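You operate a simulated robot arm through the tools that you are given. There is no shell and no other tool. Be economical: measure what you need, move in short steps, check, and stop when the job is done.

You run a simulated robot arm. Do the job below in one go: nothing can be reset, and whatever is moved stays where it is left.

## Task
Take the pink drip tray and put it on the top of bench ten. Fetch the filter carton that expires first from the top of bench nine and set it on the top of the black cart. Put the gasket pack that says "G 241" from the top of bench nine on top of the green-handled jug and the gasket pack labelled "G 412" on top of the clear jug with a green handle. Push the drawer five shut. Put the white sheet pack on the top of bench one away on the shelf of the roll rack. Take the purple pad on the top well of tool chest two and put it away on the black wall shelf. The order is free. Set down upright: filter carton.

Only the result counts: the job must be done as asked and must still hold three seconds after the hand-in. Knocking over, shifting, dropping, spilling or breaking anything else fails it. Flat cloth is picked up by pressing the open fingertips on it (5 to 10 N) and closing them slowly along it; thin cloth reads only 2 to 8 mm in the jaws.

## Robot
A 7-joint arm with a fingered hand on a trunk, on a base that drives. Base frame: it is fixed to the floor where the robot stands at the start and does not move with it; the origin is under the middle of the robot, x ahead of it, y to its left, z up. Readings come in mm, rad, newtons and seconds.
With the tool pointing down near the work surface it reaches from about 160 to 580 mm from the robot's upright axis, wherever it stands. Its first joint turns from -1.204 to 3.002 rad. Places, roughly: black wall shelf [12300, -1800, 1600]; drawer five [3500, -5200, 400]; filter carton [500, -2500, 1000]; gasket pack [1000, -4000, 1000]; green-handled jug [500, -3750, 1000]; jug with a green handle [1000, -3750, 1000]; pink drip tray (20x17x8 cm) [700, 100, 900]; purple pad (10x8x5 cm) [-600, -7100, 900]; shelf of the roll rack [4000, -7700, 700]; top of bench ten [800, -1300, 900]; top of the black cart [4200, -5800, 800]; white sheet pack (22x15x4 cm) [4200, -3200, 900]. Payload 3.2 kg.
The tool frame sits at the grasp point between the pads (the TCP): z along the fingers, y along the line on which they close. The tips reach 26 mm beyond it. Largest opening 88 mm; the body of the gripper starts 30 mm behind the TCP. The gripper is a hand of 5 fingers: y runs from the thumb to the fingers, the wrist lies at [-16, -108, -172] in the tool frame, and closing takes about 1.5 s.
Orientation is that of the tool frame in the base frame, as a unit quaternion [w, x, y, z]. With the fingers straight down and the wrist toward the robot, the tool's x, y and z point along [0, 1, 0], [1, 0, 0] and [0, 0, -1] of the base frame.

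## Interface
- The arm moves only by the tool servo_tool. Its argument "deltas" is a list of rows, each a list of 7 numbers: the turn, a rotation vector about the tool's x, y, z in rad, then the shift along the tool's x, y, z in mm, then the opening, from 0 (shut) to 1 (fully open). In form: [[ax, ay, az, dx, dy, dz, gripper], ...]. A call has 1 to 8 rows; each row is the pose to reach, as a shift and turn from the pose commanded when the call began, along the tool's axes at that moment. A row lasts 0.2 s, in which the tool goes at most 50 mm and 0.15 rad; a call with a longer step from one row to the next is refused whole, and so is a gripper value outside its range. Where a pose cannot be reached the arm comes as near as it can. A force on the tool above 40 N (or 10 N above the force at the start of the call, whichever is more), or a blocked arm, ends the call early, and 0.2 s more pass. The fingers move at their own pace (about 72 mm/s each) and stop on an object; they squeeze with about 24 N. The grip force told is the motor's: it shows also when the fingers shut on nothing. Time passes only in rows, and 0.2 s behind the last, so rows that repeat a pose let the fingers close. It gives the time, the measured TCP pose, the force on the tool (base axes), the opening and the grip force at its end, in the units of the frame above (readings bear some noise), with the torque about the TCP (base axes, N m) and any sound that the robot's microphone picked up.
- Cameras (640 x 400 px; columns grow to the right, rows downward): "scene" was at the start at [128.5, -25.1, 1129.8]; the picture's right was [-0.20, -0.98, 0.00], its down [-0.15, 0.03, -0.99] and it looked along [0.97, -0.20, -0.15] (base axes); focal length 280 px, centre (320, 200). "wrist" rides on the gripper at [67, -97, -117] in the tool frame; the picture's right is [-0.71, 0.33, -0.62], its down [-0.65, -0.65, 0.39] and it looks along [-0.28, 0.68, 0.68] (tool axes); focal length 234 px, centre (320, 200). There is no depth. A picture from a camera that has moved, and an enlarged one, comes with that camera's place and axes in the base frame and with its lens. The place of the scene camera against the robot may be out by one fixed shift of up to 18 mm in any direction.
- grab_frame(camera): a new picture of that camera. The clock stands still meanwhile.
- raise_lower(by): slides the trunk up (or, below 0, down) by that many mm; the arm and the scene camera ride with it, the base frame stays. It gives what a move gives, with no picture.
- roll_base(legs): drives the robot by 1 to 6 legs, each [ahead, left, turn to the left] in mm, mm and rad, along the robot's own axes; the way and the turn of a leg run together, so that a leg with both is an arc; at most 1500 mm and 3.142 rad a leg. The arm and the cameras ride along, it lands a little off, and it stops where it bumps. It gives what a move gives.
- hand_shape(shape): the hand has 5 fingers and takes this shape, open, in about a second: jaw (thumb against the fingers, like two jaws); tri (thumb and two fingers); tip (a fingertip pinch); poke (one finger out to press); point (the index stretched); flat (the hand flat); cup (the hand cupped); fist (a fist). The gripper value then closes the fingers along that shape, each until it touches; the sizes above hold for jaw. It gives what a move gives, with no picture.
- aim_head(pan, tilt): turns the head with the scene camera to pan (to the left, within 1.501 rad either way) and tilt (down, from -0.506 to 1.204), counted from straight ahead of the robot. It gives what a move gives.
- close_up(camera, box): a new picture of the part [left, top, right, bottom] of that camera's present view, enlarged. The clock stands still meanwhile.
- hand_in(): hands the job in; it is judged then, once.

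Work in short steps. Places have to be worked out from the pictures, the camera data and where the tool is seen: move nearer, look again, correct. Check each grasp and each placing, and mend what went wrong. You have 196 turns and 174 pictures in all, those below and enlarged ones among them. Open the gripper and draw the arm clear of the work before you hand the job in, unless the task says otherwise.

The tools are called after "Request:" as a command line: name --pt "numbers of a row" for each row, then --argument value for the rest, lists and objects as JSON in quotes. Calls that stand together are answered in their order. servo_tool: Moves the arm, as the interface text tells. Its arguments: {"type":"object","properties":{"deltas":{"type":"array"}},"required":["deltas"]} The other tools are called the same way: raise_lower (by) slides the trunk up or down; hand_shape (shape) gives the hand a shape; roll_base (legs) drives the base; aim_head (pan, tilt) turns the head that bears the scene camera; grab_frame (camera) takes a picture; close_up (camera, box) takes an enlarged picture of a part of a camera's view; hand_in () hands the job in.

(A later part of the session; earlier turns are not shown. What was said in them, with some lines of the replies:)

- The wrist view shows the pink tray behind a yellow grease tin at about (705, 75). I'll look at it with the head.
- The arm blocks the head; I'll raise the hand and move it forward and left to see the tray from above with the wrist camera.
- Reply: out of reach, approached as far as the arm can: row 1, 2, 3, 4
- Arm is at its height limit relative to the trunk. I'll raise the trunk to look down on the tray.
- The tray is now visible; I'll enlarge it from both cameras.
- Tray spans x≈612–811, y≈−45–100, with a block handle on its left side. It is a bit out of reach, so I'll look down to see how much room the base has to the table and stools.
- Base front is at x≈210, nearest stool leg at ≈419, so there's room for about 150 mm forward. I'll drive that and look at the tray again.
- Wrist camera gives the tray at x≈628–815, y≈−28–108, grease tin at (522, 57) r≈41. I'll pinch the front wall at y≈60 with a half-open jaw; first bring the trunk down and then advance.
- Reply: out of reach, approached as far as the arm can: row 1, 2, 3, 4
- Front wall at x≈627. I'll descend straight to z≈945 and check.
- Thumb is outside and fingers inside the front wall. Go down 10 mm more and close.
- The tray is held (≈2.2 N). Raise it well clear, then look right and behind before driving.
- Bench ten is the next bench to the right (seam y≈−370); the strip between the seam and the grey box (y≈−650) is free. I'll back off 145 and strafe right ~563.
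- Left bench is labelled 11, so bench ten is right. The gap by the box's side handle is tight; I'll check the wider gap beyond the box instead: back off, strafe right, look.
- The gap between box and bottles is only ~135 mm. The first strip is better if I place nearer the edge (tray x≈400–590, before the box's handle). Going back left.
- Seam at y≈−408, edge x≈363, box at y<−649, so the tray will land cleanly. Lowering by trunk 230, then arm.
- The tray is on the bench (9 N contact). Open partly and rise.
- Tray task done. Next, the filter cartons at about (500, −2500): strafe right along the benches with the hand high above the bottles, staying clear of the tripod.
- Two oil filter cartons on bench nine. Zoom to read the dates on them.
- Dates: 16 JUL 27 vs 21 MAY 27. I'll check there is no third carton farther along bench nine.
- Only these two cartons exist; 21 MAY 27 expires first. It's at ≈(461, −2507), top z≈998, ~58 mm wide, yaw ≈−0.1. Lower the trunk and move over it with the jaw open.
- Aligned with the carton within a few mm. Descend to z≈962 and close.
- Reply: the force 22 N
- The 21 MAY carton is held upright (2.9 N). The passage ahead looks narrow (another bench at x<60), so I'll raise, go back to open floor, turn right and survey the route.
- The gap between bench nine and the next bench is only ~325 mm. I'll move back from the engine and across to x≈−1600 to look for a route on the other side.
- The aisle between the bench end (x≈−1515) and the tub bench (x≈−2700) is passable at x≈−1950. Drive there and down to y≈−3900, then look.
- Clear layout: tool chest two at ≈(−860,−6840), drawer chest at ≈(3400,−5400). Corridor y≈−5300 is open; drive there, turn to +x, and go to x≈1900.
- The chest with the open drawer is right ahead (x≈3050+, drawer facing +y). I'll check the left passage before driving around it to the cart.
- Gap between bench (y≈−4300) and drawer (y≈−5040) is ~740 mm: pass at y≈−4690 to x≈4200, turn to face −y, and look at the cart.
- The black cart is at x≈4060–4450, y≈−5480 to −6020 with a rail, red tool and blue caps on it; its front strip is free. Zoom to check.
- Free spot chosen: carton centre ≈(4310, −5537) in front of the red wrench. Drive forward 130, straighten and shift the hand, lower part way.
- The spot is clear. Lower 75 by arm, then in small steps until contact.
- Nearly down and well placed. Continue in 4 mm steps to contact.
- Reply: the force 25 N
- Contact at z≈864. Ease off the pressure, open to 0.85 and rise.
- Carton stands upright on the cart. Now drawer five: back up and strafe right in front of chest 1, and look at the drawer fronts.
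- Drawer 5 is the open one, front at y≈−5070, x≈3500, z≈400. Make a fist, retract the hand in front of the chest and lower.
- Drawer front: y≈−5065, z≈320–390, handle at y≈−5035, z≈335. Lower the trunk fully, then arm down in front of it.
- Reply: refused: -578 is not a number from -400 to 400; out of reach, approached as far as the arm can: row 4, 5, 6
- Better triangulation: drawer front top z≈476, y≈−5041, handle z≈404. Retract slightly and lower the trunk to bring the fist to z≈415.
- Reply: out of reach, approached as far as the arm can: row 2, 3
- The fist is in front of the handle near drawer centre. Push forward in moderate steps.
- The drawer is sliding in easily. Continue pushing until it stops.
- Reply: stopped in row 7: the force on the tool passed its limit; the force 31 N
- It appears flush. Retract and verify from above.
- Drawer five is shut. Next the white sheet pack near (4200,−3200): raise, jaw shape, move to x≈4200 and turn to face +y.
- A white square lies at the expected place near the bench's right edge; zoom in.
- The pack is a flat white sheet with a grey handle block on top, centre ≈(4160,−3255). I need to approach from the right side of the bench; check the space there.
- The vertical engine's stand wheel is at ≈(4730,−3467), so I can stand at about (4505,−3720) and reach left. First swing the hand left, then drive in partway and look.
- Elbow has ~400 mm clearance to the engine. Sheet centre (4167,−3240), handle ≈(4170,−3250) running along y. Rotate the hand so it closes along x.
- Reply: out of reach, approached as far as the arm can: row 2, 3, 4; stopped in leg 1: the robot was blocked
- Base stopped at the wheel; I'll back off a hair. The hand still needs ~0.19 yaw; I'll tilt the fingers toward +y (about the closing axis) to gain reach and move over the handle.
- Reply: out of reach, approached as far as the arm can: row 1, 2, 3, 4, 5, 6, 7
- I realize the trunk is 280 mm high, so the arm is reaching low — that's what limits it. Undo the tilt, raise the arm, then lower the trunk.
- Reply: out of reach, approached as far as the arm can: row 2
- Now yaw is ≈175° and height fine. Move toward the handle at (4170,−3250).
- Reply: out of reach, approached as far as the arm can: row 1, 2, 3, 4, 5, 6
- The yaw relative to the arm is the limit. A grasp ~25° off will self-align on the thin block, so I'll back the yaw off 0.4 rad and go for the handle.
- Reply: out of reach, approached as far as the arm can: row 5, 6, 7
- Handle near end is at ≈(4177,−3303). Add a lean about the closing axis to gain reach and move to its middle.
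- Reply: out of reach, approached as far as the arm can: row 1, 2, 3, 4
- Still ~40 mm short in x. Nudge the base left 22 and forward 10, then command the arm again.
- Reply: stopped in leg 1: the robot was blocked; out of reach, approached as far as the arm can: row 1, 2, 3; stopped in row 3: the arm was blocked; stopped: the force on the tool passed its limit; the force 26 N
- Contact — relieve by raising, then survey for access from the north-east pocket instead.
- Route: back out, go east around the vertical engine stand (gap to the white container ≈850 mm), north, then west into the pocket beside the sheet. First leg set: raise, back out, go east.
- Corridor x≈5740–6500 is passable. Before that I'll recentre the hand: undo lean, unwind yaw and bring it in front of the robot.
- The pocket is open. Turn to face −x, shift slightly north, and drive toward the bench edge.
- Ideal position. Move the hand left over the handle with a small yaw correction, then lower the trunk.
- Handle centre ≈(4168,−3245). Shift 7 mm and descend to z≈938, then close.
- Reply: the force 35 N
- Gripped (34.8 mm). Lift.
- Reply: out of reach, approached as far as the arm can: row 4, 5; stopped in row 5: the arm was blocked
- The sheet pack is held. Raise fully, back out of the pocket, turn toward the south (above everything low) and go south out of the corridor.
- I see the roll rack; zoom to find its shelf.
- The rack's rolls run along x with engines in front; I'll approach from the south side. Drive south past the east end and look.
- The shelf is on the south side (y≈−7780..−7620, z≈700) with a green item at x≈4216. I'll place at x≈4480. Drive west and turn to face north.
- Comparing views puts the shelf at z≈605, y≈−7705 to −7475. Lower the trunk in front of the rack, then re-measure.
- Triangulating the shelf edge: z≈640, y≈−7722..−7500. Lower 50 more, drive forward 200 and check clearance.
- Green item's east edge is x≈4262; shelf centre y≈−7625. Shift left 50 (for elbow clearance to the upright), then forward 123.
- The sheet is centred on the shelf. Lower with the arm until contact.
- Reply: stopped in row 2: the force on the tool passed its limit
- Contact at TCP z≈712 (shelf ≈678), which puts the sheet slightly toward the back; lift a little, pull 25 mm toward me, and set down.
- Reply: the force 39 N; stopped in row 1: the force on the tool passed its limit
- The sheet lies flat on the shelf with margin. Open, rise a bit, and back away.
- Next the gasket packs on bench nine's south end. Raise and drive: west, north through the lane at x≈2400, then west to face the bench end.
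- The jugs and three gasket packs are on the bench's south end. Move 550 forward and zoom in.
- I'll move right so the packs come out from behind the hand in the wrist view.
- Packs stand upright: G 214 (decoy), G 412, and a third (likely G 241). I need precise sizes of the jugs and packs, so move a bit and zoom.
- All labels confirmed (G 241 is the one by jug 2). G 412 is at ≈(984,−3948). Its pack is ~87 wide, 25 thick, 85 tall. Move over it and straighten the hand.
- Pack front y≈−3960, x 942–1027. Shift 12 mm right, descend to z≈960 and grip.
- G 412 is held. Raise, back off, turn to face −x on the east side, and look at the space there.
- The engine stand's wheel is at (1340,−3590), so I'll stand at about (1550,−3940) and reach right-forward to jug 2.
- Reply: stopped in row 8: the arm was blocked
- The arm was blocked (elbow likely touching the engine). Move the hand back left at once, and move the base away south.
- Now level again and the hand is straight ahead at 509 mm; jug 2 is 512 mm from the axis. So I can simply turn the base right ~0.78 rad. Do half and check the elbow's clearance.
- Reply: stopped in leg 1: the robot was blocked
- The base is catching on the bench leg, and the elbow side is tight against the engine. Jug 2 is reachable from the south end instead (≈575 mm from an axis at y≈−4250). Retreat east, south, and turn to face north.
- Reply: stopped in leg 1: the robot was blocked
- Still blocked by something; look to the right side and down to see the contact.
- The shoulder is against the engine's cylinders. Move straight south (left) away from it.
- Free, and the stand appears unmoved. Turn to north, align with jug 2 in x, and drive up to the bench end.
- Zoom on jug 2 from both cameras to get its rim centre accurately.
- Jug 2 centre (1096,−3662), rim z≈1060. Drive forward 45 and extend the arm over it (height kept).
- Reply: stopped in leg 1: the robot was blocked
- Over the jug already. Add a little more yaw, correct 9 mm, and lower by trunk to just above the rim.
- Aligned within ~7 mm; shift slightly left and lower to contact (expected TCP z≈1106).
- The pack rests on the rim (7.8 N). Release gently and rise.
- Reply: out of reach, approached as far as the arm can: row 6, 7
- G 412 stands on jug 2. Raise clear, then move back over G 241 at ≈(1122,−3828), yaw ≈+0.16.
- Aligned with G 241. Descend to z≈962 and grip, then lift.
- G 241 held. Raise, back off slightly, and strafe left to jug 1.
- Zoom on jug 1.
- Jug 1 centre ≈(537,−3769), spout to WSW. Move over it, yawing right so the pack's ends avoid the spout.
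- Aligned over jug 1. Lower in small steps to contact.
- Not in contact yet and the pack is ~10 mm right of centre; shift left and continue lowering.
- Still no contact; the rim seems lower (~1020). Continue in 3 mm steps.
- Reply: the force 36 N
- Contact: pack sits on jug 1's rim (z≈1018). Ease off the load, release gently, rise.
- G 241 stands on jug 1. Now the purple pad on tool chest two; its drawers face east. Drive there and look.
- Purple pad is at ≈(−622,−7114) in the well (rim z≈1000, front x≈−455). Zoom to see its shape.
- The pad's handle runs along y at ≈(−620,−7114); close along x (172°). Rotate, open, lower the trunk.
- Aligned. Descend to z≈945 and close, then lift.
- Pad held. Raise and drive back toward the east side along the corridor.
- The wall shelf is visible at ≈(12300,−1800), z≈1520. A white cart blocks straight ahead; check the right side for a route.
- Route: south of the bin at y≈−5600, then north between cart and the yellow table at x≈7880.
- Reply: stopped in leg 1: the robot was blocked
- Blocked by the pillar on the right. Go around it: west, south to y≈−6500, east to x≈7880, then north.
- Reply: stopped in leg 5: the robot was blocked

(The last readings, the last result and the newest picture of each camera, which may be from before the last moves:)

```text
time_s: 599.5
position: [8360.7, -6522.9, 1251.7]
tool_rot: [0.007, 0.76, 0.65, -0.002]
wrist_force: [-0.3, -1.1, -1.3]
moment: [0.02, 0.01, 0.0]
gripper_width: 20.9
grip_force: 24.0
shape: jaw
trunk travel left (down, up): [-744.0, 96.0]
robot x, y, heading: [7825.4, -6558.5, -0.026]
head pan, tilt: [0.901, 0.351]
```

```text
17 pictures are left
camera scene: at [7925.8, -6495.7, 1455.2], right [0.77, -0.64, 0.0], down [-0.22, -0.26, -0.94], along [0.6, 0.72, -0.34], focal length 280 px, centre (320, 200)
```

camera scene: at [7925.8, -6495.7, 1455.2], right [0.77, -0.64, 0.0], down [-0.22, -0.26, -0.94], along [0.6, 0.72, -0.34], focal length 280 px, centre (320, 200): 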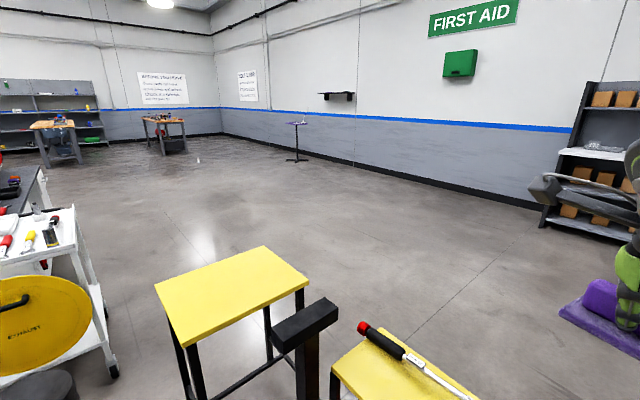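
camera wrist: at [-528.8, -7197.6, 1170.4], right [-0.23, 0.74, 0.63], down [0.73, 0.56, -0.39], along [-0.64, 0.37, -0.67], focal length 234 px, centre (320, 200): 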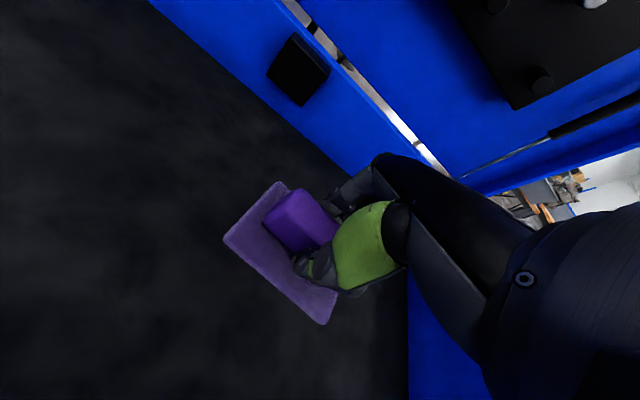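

The lane by the yellow table is too narrow. Go around the south end of the black stand instead, then north-east.

Request:
roll_base --legs '[[-150, 0, 0.025], [0, -1480, 0], [1000, 0, 0], [850, 0, 0], [0, 1400, 0], [0, 1400, 0]]'

Request:
aim_head --pan 0.5 --tilt 0.2

Request:
grab_frame --camera "scene"

```text
time_s: 630.0
position: [10057.0, -5118.9, 1252.9]
tool_rot: [0.006, 0.753, 0.658, -0.002]
wrist_force: [0.7, 0.0, -1.6]
moment: [0.0, 0.01, -0.01]
gripper_width: 20.9
grip_force: 23.6
shape: jaw
trunk travel left (down, up): [-744.0, 96.0]
robot x, y, heading: [9521.8, -5161.7, -0.004]
head pan, tilt: [0.901, 0.351]
```

```text
time_s: 630.9
position: [10056.6, -5118.8, 1252.4]
tool_rot: [0.006, 0.753, 0.658, -0.001]
wrist_force: [0.3, 0.4, -0.1]
moment: [-0.01, 0.01, 0.03]
gripper_width: 20.9
grip_force: 24.1
shape: jaw
trunk travel left (down, up): [-744.0, 96.0]
robot x, y, heading: [9528.2, -5167.9, -0.008]
head pan, tilt: [0.499, 0.201]
```

```text
16 pictures are left
camera scene: at [9645.6, -5128.6, 1469.2], right [0.47, -0.88, 0.0], down [-0.18, -0.09, -0.98], along [0.86, 0.46, -0.2], focal length 280 px, centre (320, 200)
```

scene: 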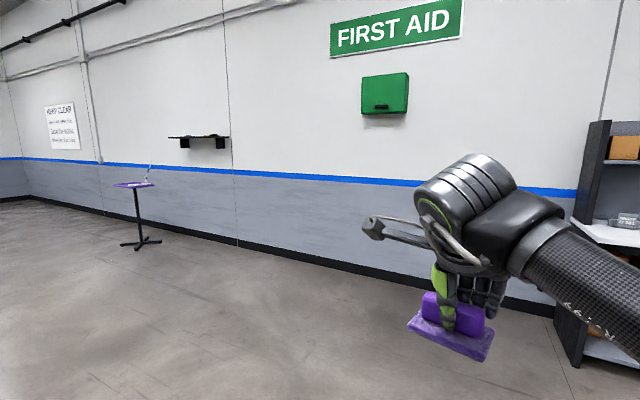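

Clear floor now. Shelf ≈(12330,−1830), z≈1530. Drive diagonally to about (11450,−1850).

Request:
roll_base --legs '[[640, 1100, 0], [640, 1100, 0], [620, 1110, 0]]'

Request:
raise_lower --by 95

Request:
aim_head --pan 0.15 --tilt 0.05

Request:
grab_frame --camera "scene"

```text
time_s: 649.3
position: [11939.4, -1791.3, 1251.1]
tool_rot: [0.006, 0.743, 0.669, -0.001]
wrist_force: [0.3, -0.5, -2.0]
moment: [-0.03, 0.02, -0.04]
gripper_width: 20.6
grip_force: 23.9
shape: jaw
trunk travel left (down, up): [-744.0, 96.0]
robot x, y, heading: [11412.5, -1856.1, 0.021]
head pan, tilt: [0.499, 0.201]
```

```text
time_s: 650.6
position: [11938.9, -1790.7, 1346.9]
tool_rot: [0.006, 0.743, 0.669, -0.002]
wrist_force: [0.6, 1.2, -0.7]
moment: [0.0, -0.01, -0.01]
gripper_width: 20.6
grip_force: 23.8
shape: jaw
trunk travel left (down, up): [-839.0, 1.0]
robot x, y, heading: [11407.4, -1853.9, 0.019]
head pan, tilt: [0.499, 0.201]
```

```text
time_s: 651.4
position: [11939.2, -1791.4, 1346.7]
tool_rot: [0.006, 0.743, 0.669, -0.002]
wrist_force: [-0.3, -0.1, -0.7]
moment: [0.03, 0.0, -0.01]
gripper_width: 20.9
grip_force: 24.1
shape: jaw
trunk travel left (down, up): [-839.0, 1.0]
robot x, y, heading: [11410.2, -1855.0, 0.018]
head pan, tilt: [0.15, 0.051]
```

```text
15 pictures are left
camera scene: at [11537.8, -1843.3, 1578.1], right [0.17, -0.99, 0.0], down [-0.05, -0.01, -1.0], along [0.98, 0.17, -0.05], focal length 280 px, centre (320, 200)
```

scene: 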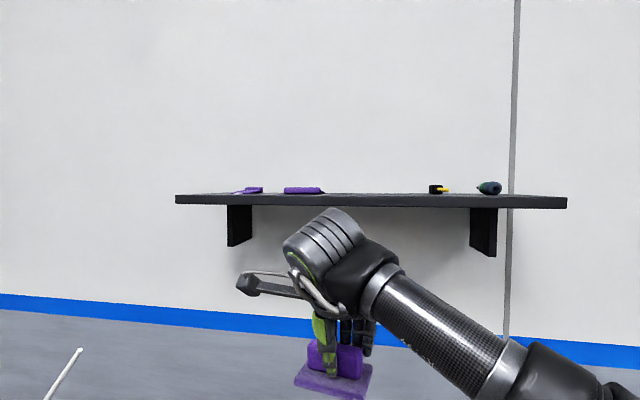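

Shelf top z≈1557 with free space at y≈−1870. The tool-down height isn't enough, so test raising with a forward pitch.

Request:
servo_tool --pt "-0.1 0 0 0 -10 -40 0" --pt "-0.2 0 0 0 -20 -80 0" --pt "-0.3 0 0 0 -30 -120 0" --pt "-0.4 0 0 0 -40 -160 0" --pt "-0.5 0 0 0 -40 -200 0" --pt "-0.6 0 0 0 -40 -240 0" --pt "-0.7 0 0 0 -40 -280 0" --pt "-0.7 0 0 0 -40 -300 0"

```text
time_s: 653.2
position: [11881.0, -1799.2, 1620.4]
tool_rot: [0.261, 0.696, 0.629, 0.228]
wrist_force: [-0.1, 0.0, -0.7]
moment: [0.03, 0.01, 0.02]
gripper_width: 20.8
grip_force: 23.8
shape: jaw
out of reach, approached as far as the arm can: row 7, 8
trunk travel left (down, up): [-839.0, 1.0]
robot x, y, heading: [11407.3, -1853.8, 0.025]
head pan, tilt: [0.15, 0.051]
```

Reached TCP 1620 at pitch ≈0.7. Pitch slightly more and rise further, then look from the wrist camera.

Request:
servo_tool --pt "-0.08 0 0 0 18 -22 0" --pt "-0.16 0 0 0 36 -44 0" --pt "-0.16 0 0 0 39 -46 0"

Request:
grab_frame --camera "wrist"

Request:
grab_frame --camera "scene"

```text
time_s: 654.0
position: [11875.5, -1802.1, 1660.2]
tool_rot: [0.316, 0.672, 0.609, 0.278]
wrist_force: [-0.1, -0.1, -1.9]
moment: [0.01, 0.01, 0.01]
gripper_width: 20.7
grip_force: 24.2
shape: jaw
out of reach, approached as far as the arm can: row 1, 2, 3
trunk travel left (down, up): [-839.0, 1.0]
robot x, y, heading: [11410.5, -1851.7, 0.025]
head pan, tilt: [0.15, 0.051]
```

```text
14 pictures are left
camera wrist: at [11731.2, -1720.8, 1661.5], right [-0.33, -0.67, 0.66], down [-0.19, -0.64, -0.74], along [0.92, -0.38, 0.08], focal length 234 px, centre (320, 200)
```

wrist: 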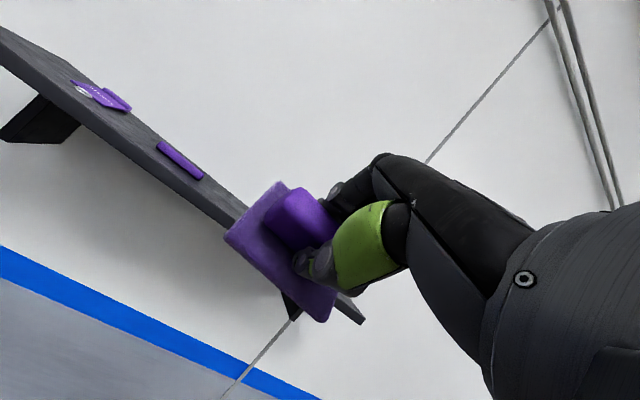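

```text
13 pictures are left
camera scene: at [11538.4, -1843.3, 1578.0], right [0.17, -0.99, 0.0], down [-0.05, -0.01, -1.0], along [0.98, 0.17, -0.05], focal length 280 px, centre (320, 200)
```

scene: 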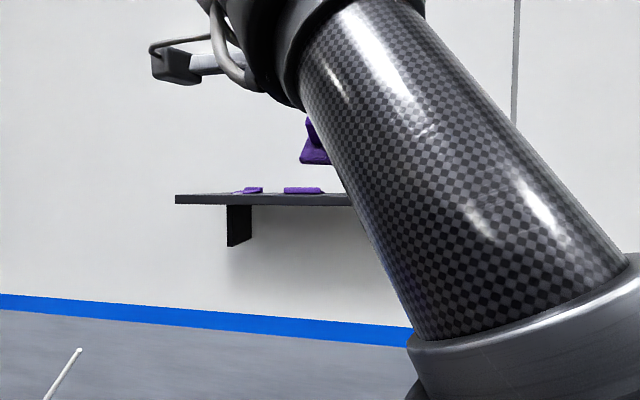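

Move right 75 and forward 200, then re-measure the shelf from the wrist camera.

Request:
roll_base --legs '[[0, -75, -0.02], [200, 0, 0]]'

Request:
grab_frame --camera "wrist"

```text
time_s: 656.2
position: [12075.3, -1888.6, 1660.8]
tool_rot: [0.319, 0.679, 0.602, 0.274]
wrist_force: [-0.6, 0.0, 0.2]
moment: [0.0, 0.03, 0.04]
gripper_width: 20.7
grip_force: 24.1
shape: jaw
trunk travel left (down, up): [-839.0, 1.0]
robot x, y, heading: [11613.3, -1930.3, 0.005]
head pan, tilt: [0.15, 0.051]
```

```text
12 pictures are left
camera wrist: at [11931.9, -1802.8, 1662.1], right [-0.35, -0.66, 0.66], down [-0.21, -0.64, -0.74], along [0.92, -0.39, 0.08], focal length 234 px, centre (320, 200)
```

wrist: 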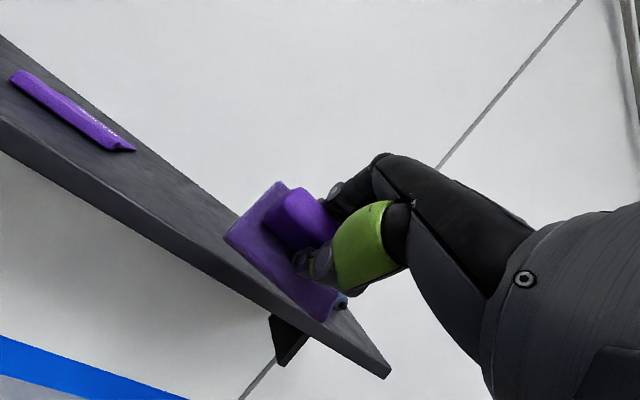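

Shelf: top z≈1583, front x≈12140, back ≈12298; free there at y≈−1740..−2000. The pad's lowest edge is ≈19 mm above it. Drive forward 92 and check forces.

Request:
roll_base --legs '[[50, 0, 0], [42, 0, 0]]'

Request:
grab_frame --camera "wrist"

Request:
grab_frame --camera "scene"

```text
time_s: 657.7
position: [12157.9, -1887.2, 1663.0]
tool_rot: [0.321, 0.678, 0.601, 0.277]
wrist_force: [-1.5, 0.2, -0.7]
moment: [-0.04, -0.01, 0.02]
gripper_width: 20.6
grip_force: 24.7
shape: jaw
trunk travel left (down, up): [-839.0, 1.0]
robot x, y, heading: [11703.5, -1929.7, 0.004]
head pan, tilt: [0.15, 0.051]
```

```text
11 pictures are left
camera wrist: at [12014.9, -1802.2, 1664.1], right [-0.35, -0.66, 0.66], down [-0.2, -0.64, -0.74], along [0.91, -0.39, 0.09], focal length 234 px, centre (320, 200)
```

wrist: 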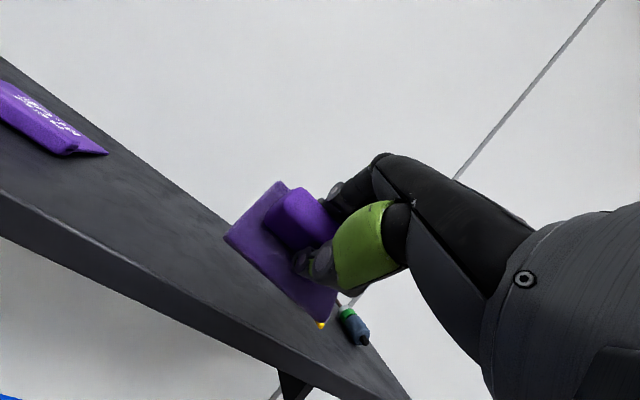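

```text
10 pictures are left
camera scene: at [11821.3, -1921.3, 1579.0], right [0.15, -0.99, 0.0], down [-0.04, -0.01, -1.0], along [0.99, 0.15, -0.04], focal length 280 px, centre (320, 200)
```

scene: 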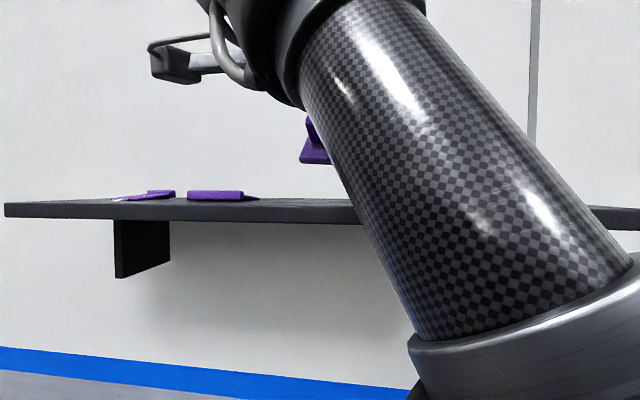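

Combining all views: shelf front x≈12205, wall ≈12440, top z≈1555–1570. Go forward another 105 and lower gently to contact.

Request:
roll_base --legs '[[55, 0, 0], [50, 0, 0]]'

Request:
servo_tool --pt "0 0 0 0 -8 7 0" --pt "0 0 0 0 -15 13 0" --pt "0 0 0 0 -19 16 0" --pt "0 0 0 0 -23 20 0" --pt "0 0 0 0 -23 20 0"

Request:
grab_frame --camera "wrist"

```text
time_s: 659.1
position: [12259.6, -1887.8, 1663.1]
tool_rot: [0.321, 0.678, 0.601, 0.277]
wrist_force: [-1.2, 0.0, -0.7]
moment: [0.03, 0.0, 0.0]
gripper_width: 20.5
grip_force: 23.8
shape: jaw
trunk travel left (down, up): [-839.0, 1.0]
robot x, y, heading: [11804.0, -1928.4, 0.002]
head pan, tilt: [0.15, 0.051]
```

```text
time_s: 660.3
position: [12268.6, -1887.1, 1661.4]
tool_rot: [0.319, 0.679, 0.601, 0.275]
wrist_force: [-0.4, -0.3, -1.2]
moment: [0.0, 0.04, -0.01]
gripper_width: 20.5
grip_force: 24.6
shape: jaw
out of reach, approached as far as the arm can: row 1, 2, 3, 4, 5
trunk travel left (down, up): [-839.0, 1.0]
robot x, y, heading: [11802.4, -1927.2, -0.001]
head pan, tilt: [0.15, 0.051]
```

```text
9 pictures are left
camera wrist: at [12126.9, -1802.2, 1662.4], right [-0.35, -0.66, 0.66], down [-0.2, -0.64, -0.74], along [0.92, -0.39, 0.09], focal length 234 px, centre (320, 200)
```

wrist: 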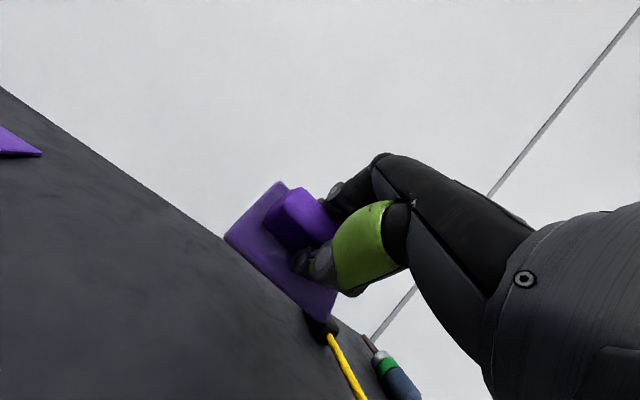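

The arm command was beyond its reach, so use the trunk to lower in steps.

Request:
raise_lower --by -28

Request:
raise_lower --by -10

Request:
grab_frame --camera "scene"

```text
time_s: 661.1
position: [12269.7, -1886.9, 1633.8]
tool_rot: [0.318, 0.678, 0.602, 0.275]
wrist_force: [0.1, -0.2, -0.7]
moment: [0.0, -0.01, -0.02]
gripper_width: 20.4
grip_force: 24.0
shape: jaw
trunk travel left (down, up): [-811.0, 29.0]
robot x, y, heading: [11806.0, -1928.9, 0.004]
head pan, tilt: [0.15, 0.051]
```

```text
time_s: 661.6
position: [12270.7, -1888.2, 1622.6]
tool_rot: [0.318, 0.679, 0.602, 0.275]
wrist_force: [-0.3, 0.3, -0.2]
moment: [0.0, 0.04, 0.02]
gripper_width: 20.6
grip_force: 24.1
shape: jaw
trunk travel left (down, up): [-801.0, 39.0]
robot x, y, heading: [11804.3, -1929.4, 0.004]
head pan, tilt: [0.15, 0.051]
```

```text
8 pictures are left
camera scene: at [11933.3, -1921.2, 1540.1], right [0.15, -0.99, 0.0], down [-0.05, -0.01, -1.0], along [0.99, 0.15, -0.05], focal length 280 px, centre (320, 200)
```

scene: 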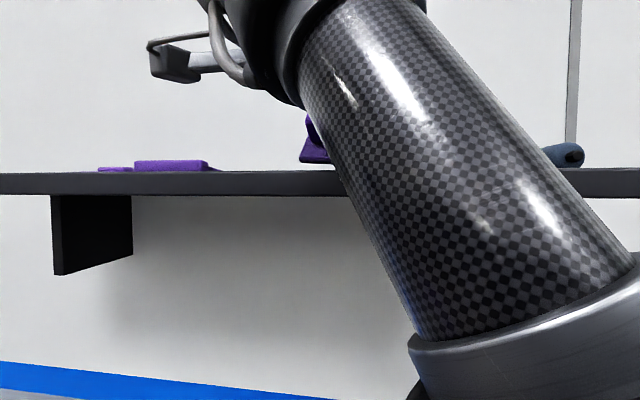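

Gap ≈14 mm remains. Lower further in small steps.

Request:
raise_lower --by -10

Request:
raise_lower --by -6

Request:
raise_lower --by -5

```text
time_s: 662.2
position: [12267.9, -1886.7, 1614.9]
tool_rot: [0.319, 0.677, 0.602, 0.276]
wrist_force: [0.6, 1.4, 2.9]
moment: [-0.19, -0.02, 0.08]
gripper_width: 20.4
grip_force: 23.8
shape: jaw
trunk travel left (down, up): [-791.0, 49.0]
robot x, y, heading: [11804.3, -1928.0, 0.001]
head pan, tilt: [0.15, 0.051]
```

```text
time_s: 662.8
position: [12267.2, -1886.7, 1609.7]
tool_rot: [0.322, 0.677, 0.6, 0.278]
wrist_force: [3.7, 3.3, 22.1]
moment: [-0.22, -0.39, 0.05]
gripper_width: 23.4
grip_force: 23.8
shape: jaw
trunk travel left (down, up): [-785.0, 55.0]
robot x, y, heading: [11799.4, -1926.3, 0.0]
head pan, tilt: [0.15, 0.051]
```

```text
time_s: 663.3
position: [12265.4, -1887.1, 1606.4]
tool_rot: [0.322, 0.675, 0.6, 0.282]
wrist_force: [5.0, 2.5, 36.5]
moment: [-0.2, -0.72, 0.01]
gripper_width: 25.4
grip_force: 24.6
shape: jaw
trunk travel left (down, up): [-780.0, 60.0]
robot x, y, heading: [11806.0, -1929.6, 0.001]
head pan, tilt: [0.15, 0.051]
```

Firm contact with the shelf. Ease up 7 mm and release; the pad tips flat onto the shelf.

Request:
raise_lower --by 8

Request:
servo_tool --pt "0 0 0 0 0 0 0.3" --pt "0 0 0 0 0 0 0.4" --pt "0 0 0 0 0 0 0.6" --pt "0 0 0 0 0 0 0.7" --pt "0 0 0 0 0 0 0.7"

Request:
grab_frame --camera "wrist"

```text
time_s: 663.9
position: [12268.4, -1886.8, 1609.6]
tool_rot: [0.319, 0.678, 0.603, 0.275]
wrist_force: [1.0, -0.8, 11.0]
moment: [0.01, -0.15, -0.03]
gripper_width: 24.0
grip_force: 24.3
shape: jaw
trunk travel left (down, up): [-788.0, 52.0]
robot x, y, heading: [11804.3, -1926.9, 0.002]
head pan, tilt: [0.15, 0.051]
```

```text
time_s: 665.1
position: [12269.1, -1887.0, 1610.6]
tool_rot: [0.319, 0.678, 0.602, 0.275]
wrist_force: [0.5, -0.1, -0.3]
moment: [-0.01, -0.02, -0.03]
gripper_width: 60.9
grip_force: 0.0
shape: jaw
trunk travel left (down, up): [-788.0, 52.0]
robot x, y, heading: [11802.3, -1926.4, 0.008]
head pan, tilt: [0.15, 0.051]
```

```text
7 pictures are left
camera wrist: at [12126.9, -1802.0, 1611.4], right [-0.35, -0.66, 0.66], down [-0.2, -0.64, -0.74], along [0.92, -0.39, 0.09], focal length 234 px, centre (320, 200)
```

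wrist: 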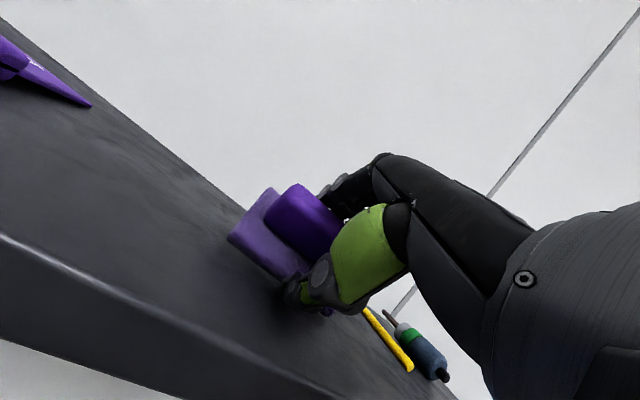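

Open fully and retract along the finger axis (back and up), helped by the trunk.

Request:
servo_tool --pt "0 0 0 0 0 0 1" --pt "0 0 0 0 0 0 1" --pt "0 0 0 0 0 -15 1" --pt "0 0 0 0 0 -30 1" --pt "0 0 0 0 0 -45 1"

Request:
raise_lower --by 25

Request:
grab_frame --camera "wrist"

```text
time_s: 666.3
position: [12237.0, -1888.5, 1623.2]
tool_rot: [0.32, 0.678, 0.602, 0.275]
wrist_force: [0.4, -0.1, 0.4]
moment: [-0.01, 0.01, -0.04]
gripper_width: 87.7
grip_force: 0.1
shape: jaw
out of reach, approached as far as the arm can: row 3, 4, 5
trunk travel left (down, up): [-788.0, 52.0]
robot x, y, heading: [11802.9, -1928.9, 0.002]
head pan, tilt: [0.15, 0.051]
```

```text
time_s: 667.0
position: [12236.5, -1889.5, 1647.6]
tool_rot: [0.319, 0.677, 0.603, 0.276]
wrist_force: [0.0, 0.5, -0.3]
moment: [-0.04, 0.01, -0.01]
gripper_width: 87.7
grip_force: 0.1
shape: jaw
trunk travel left (down, up): [-813.0, 27.0]
robot x, y, heading: [11807.6, -1929.9, 0.001]
head pan, tilt: [0.15, 0.051]
```

```text
6 pictures are left
camera wrist: at [12094.1, -1803.4, 1649.3], right [-0.35, -0.66, 0.66], down [-0.2, -0.64, -0.74], along [0.92, -0.39, 0.09], focal length 234 px, centre (320, 200)
```

wrist: 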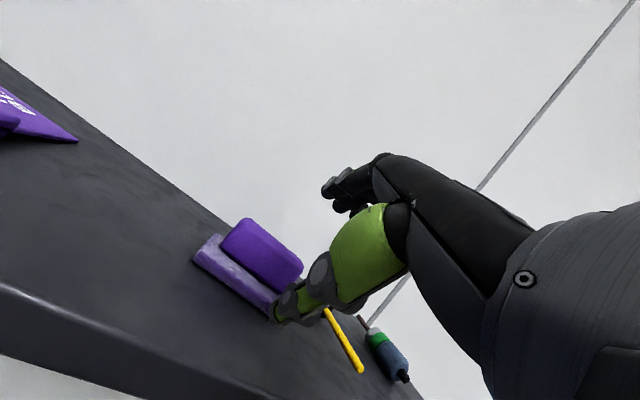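

The pad lies flat on the shelf. Raise the remaining trunk travel and back away.

Request:
raise_lower --by 26

Request:
roll_base --legs '[[-500, 0, 0]]'

Request:
grab_frame --camera "wrist"

```text
time_s: 667.7
position: [12237.6, -1888.4, 1674.1]
tool_rot: [0.319, 0.678, 0.603, 0.276]
wrist_force: [0.2, -0.1, 0.1]
moment: [0.03, -0.01, 0.0]
gripper_width: 87.7
grip_force: 0.1
shape: jaw
trunk travel left (down, up): [-839.0, 1.0]
robot x, y, heading: [11801.6, -1929.9, 0.003]
head pan, tilt: [0.15, 0.051]
```

```text
time_s: 670.6
position: [11740.0, -1889.0, 1673.7]
tool_rot: [0.319, 0.678, 0.602, 0.276]
wrist_force: [-0.1, -0.8, -1.0]
moment: [0.0, -0.02, -0.02]
gripper_width: 87.9
grip_force: 0.1
shape: jaw
trunk travel left (down, up): [-839.0, 1.0]
robot x, y, heading: [11303.3, -1929.9, 0.004]
head pan, tilt: [0.15, 0.051]
```

```text
5 pictures are left
camera wrist: at [11596.2, -1804.9, 1675.1], right [-0.35, -0.66, 0.66], down [-0.2, -0.64, -0.74], along [0.92, -0.39, 0.09], focal length 234 px, centre (320, 200)
```

wrist: 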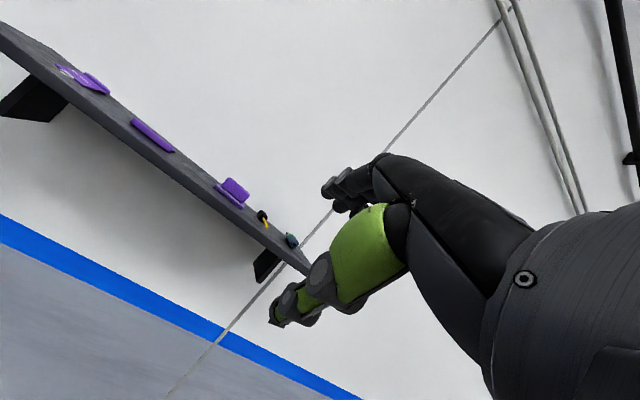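

All tasks are done, the gripper is open and clear of the shelf. Handing in.

Request:
hand_in

```text
The job is handed in.
```

I finished all seven parts of the job and handed it in, with the gripper open and the arm clear. The arm bumped an engine stand along the way, so that is the one thing that might count against it.

- **Pink drip tray:** it is on top of bench ten, in the gap between the seam with bench eleven and the grey box.
- **Filter carton:** I took the one marked 21 MAY 27 (the other says 16 JUL 27). It stands upright on the black cart.
- **Gasket packs:** "G 241" is on the green-handled jug and "G 412" is on the clear jug with the green handle. Both are standing on edge across the rims, and both were upright when I last saw them.
- **Drawer five:** it is pushed shut.
- **White sheet pack:** it lies flat on the shelf of the roll rack.
- **Purple pad:** it lies flat on the black wall shelf.

**Bumps:**
- While placing "G 412", the arm was blocked several times against the engine beside bench nine, and it pushed the robot itself sideways.
- The base also stopped briefly against a wheel of the engine stand beside bench one, a pillar and a black stand.
- The bench-nine stand's wheels measured in the same places afterwards, within my error, and nothing else looked disturbed. I did not go back for a last look at the earlier placements before handing in.
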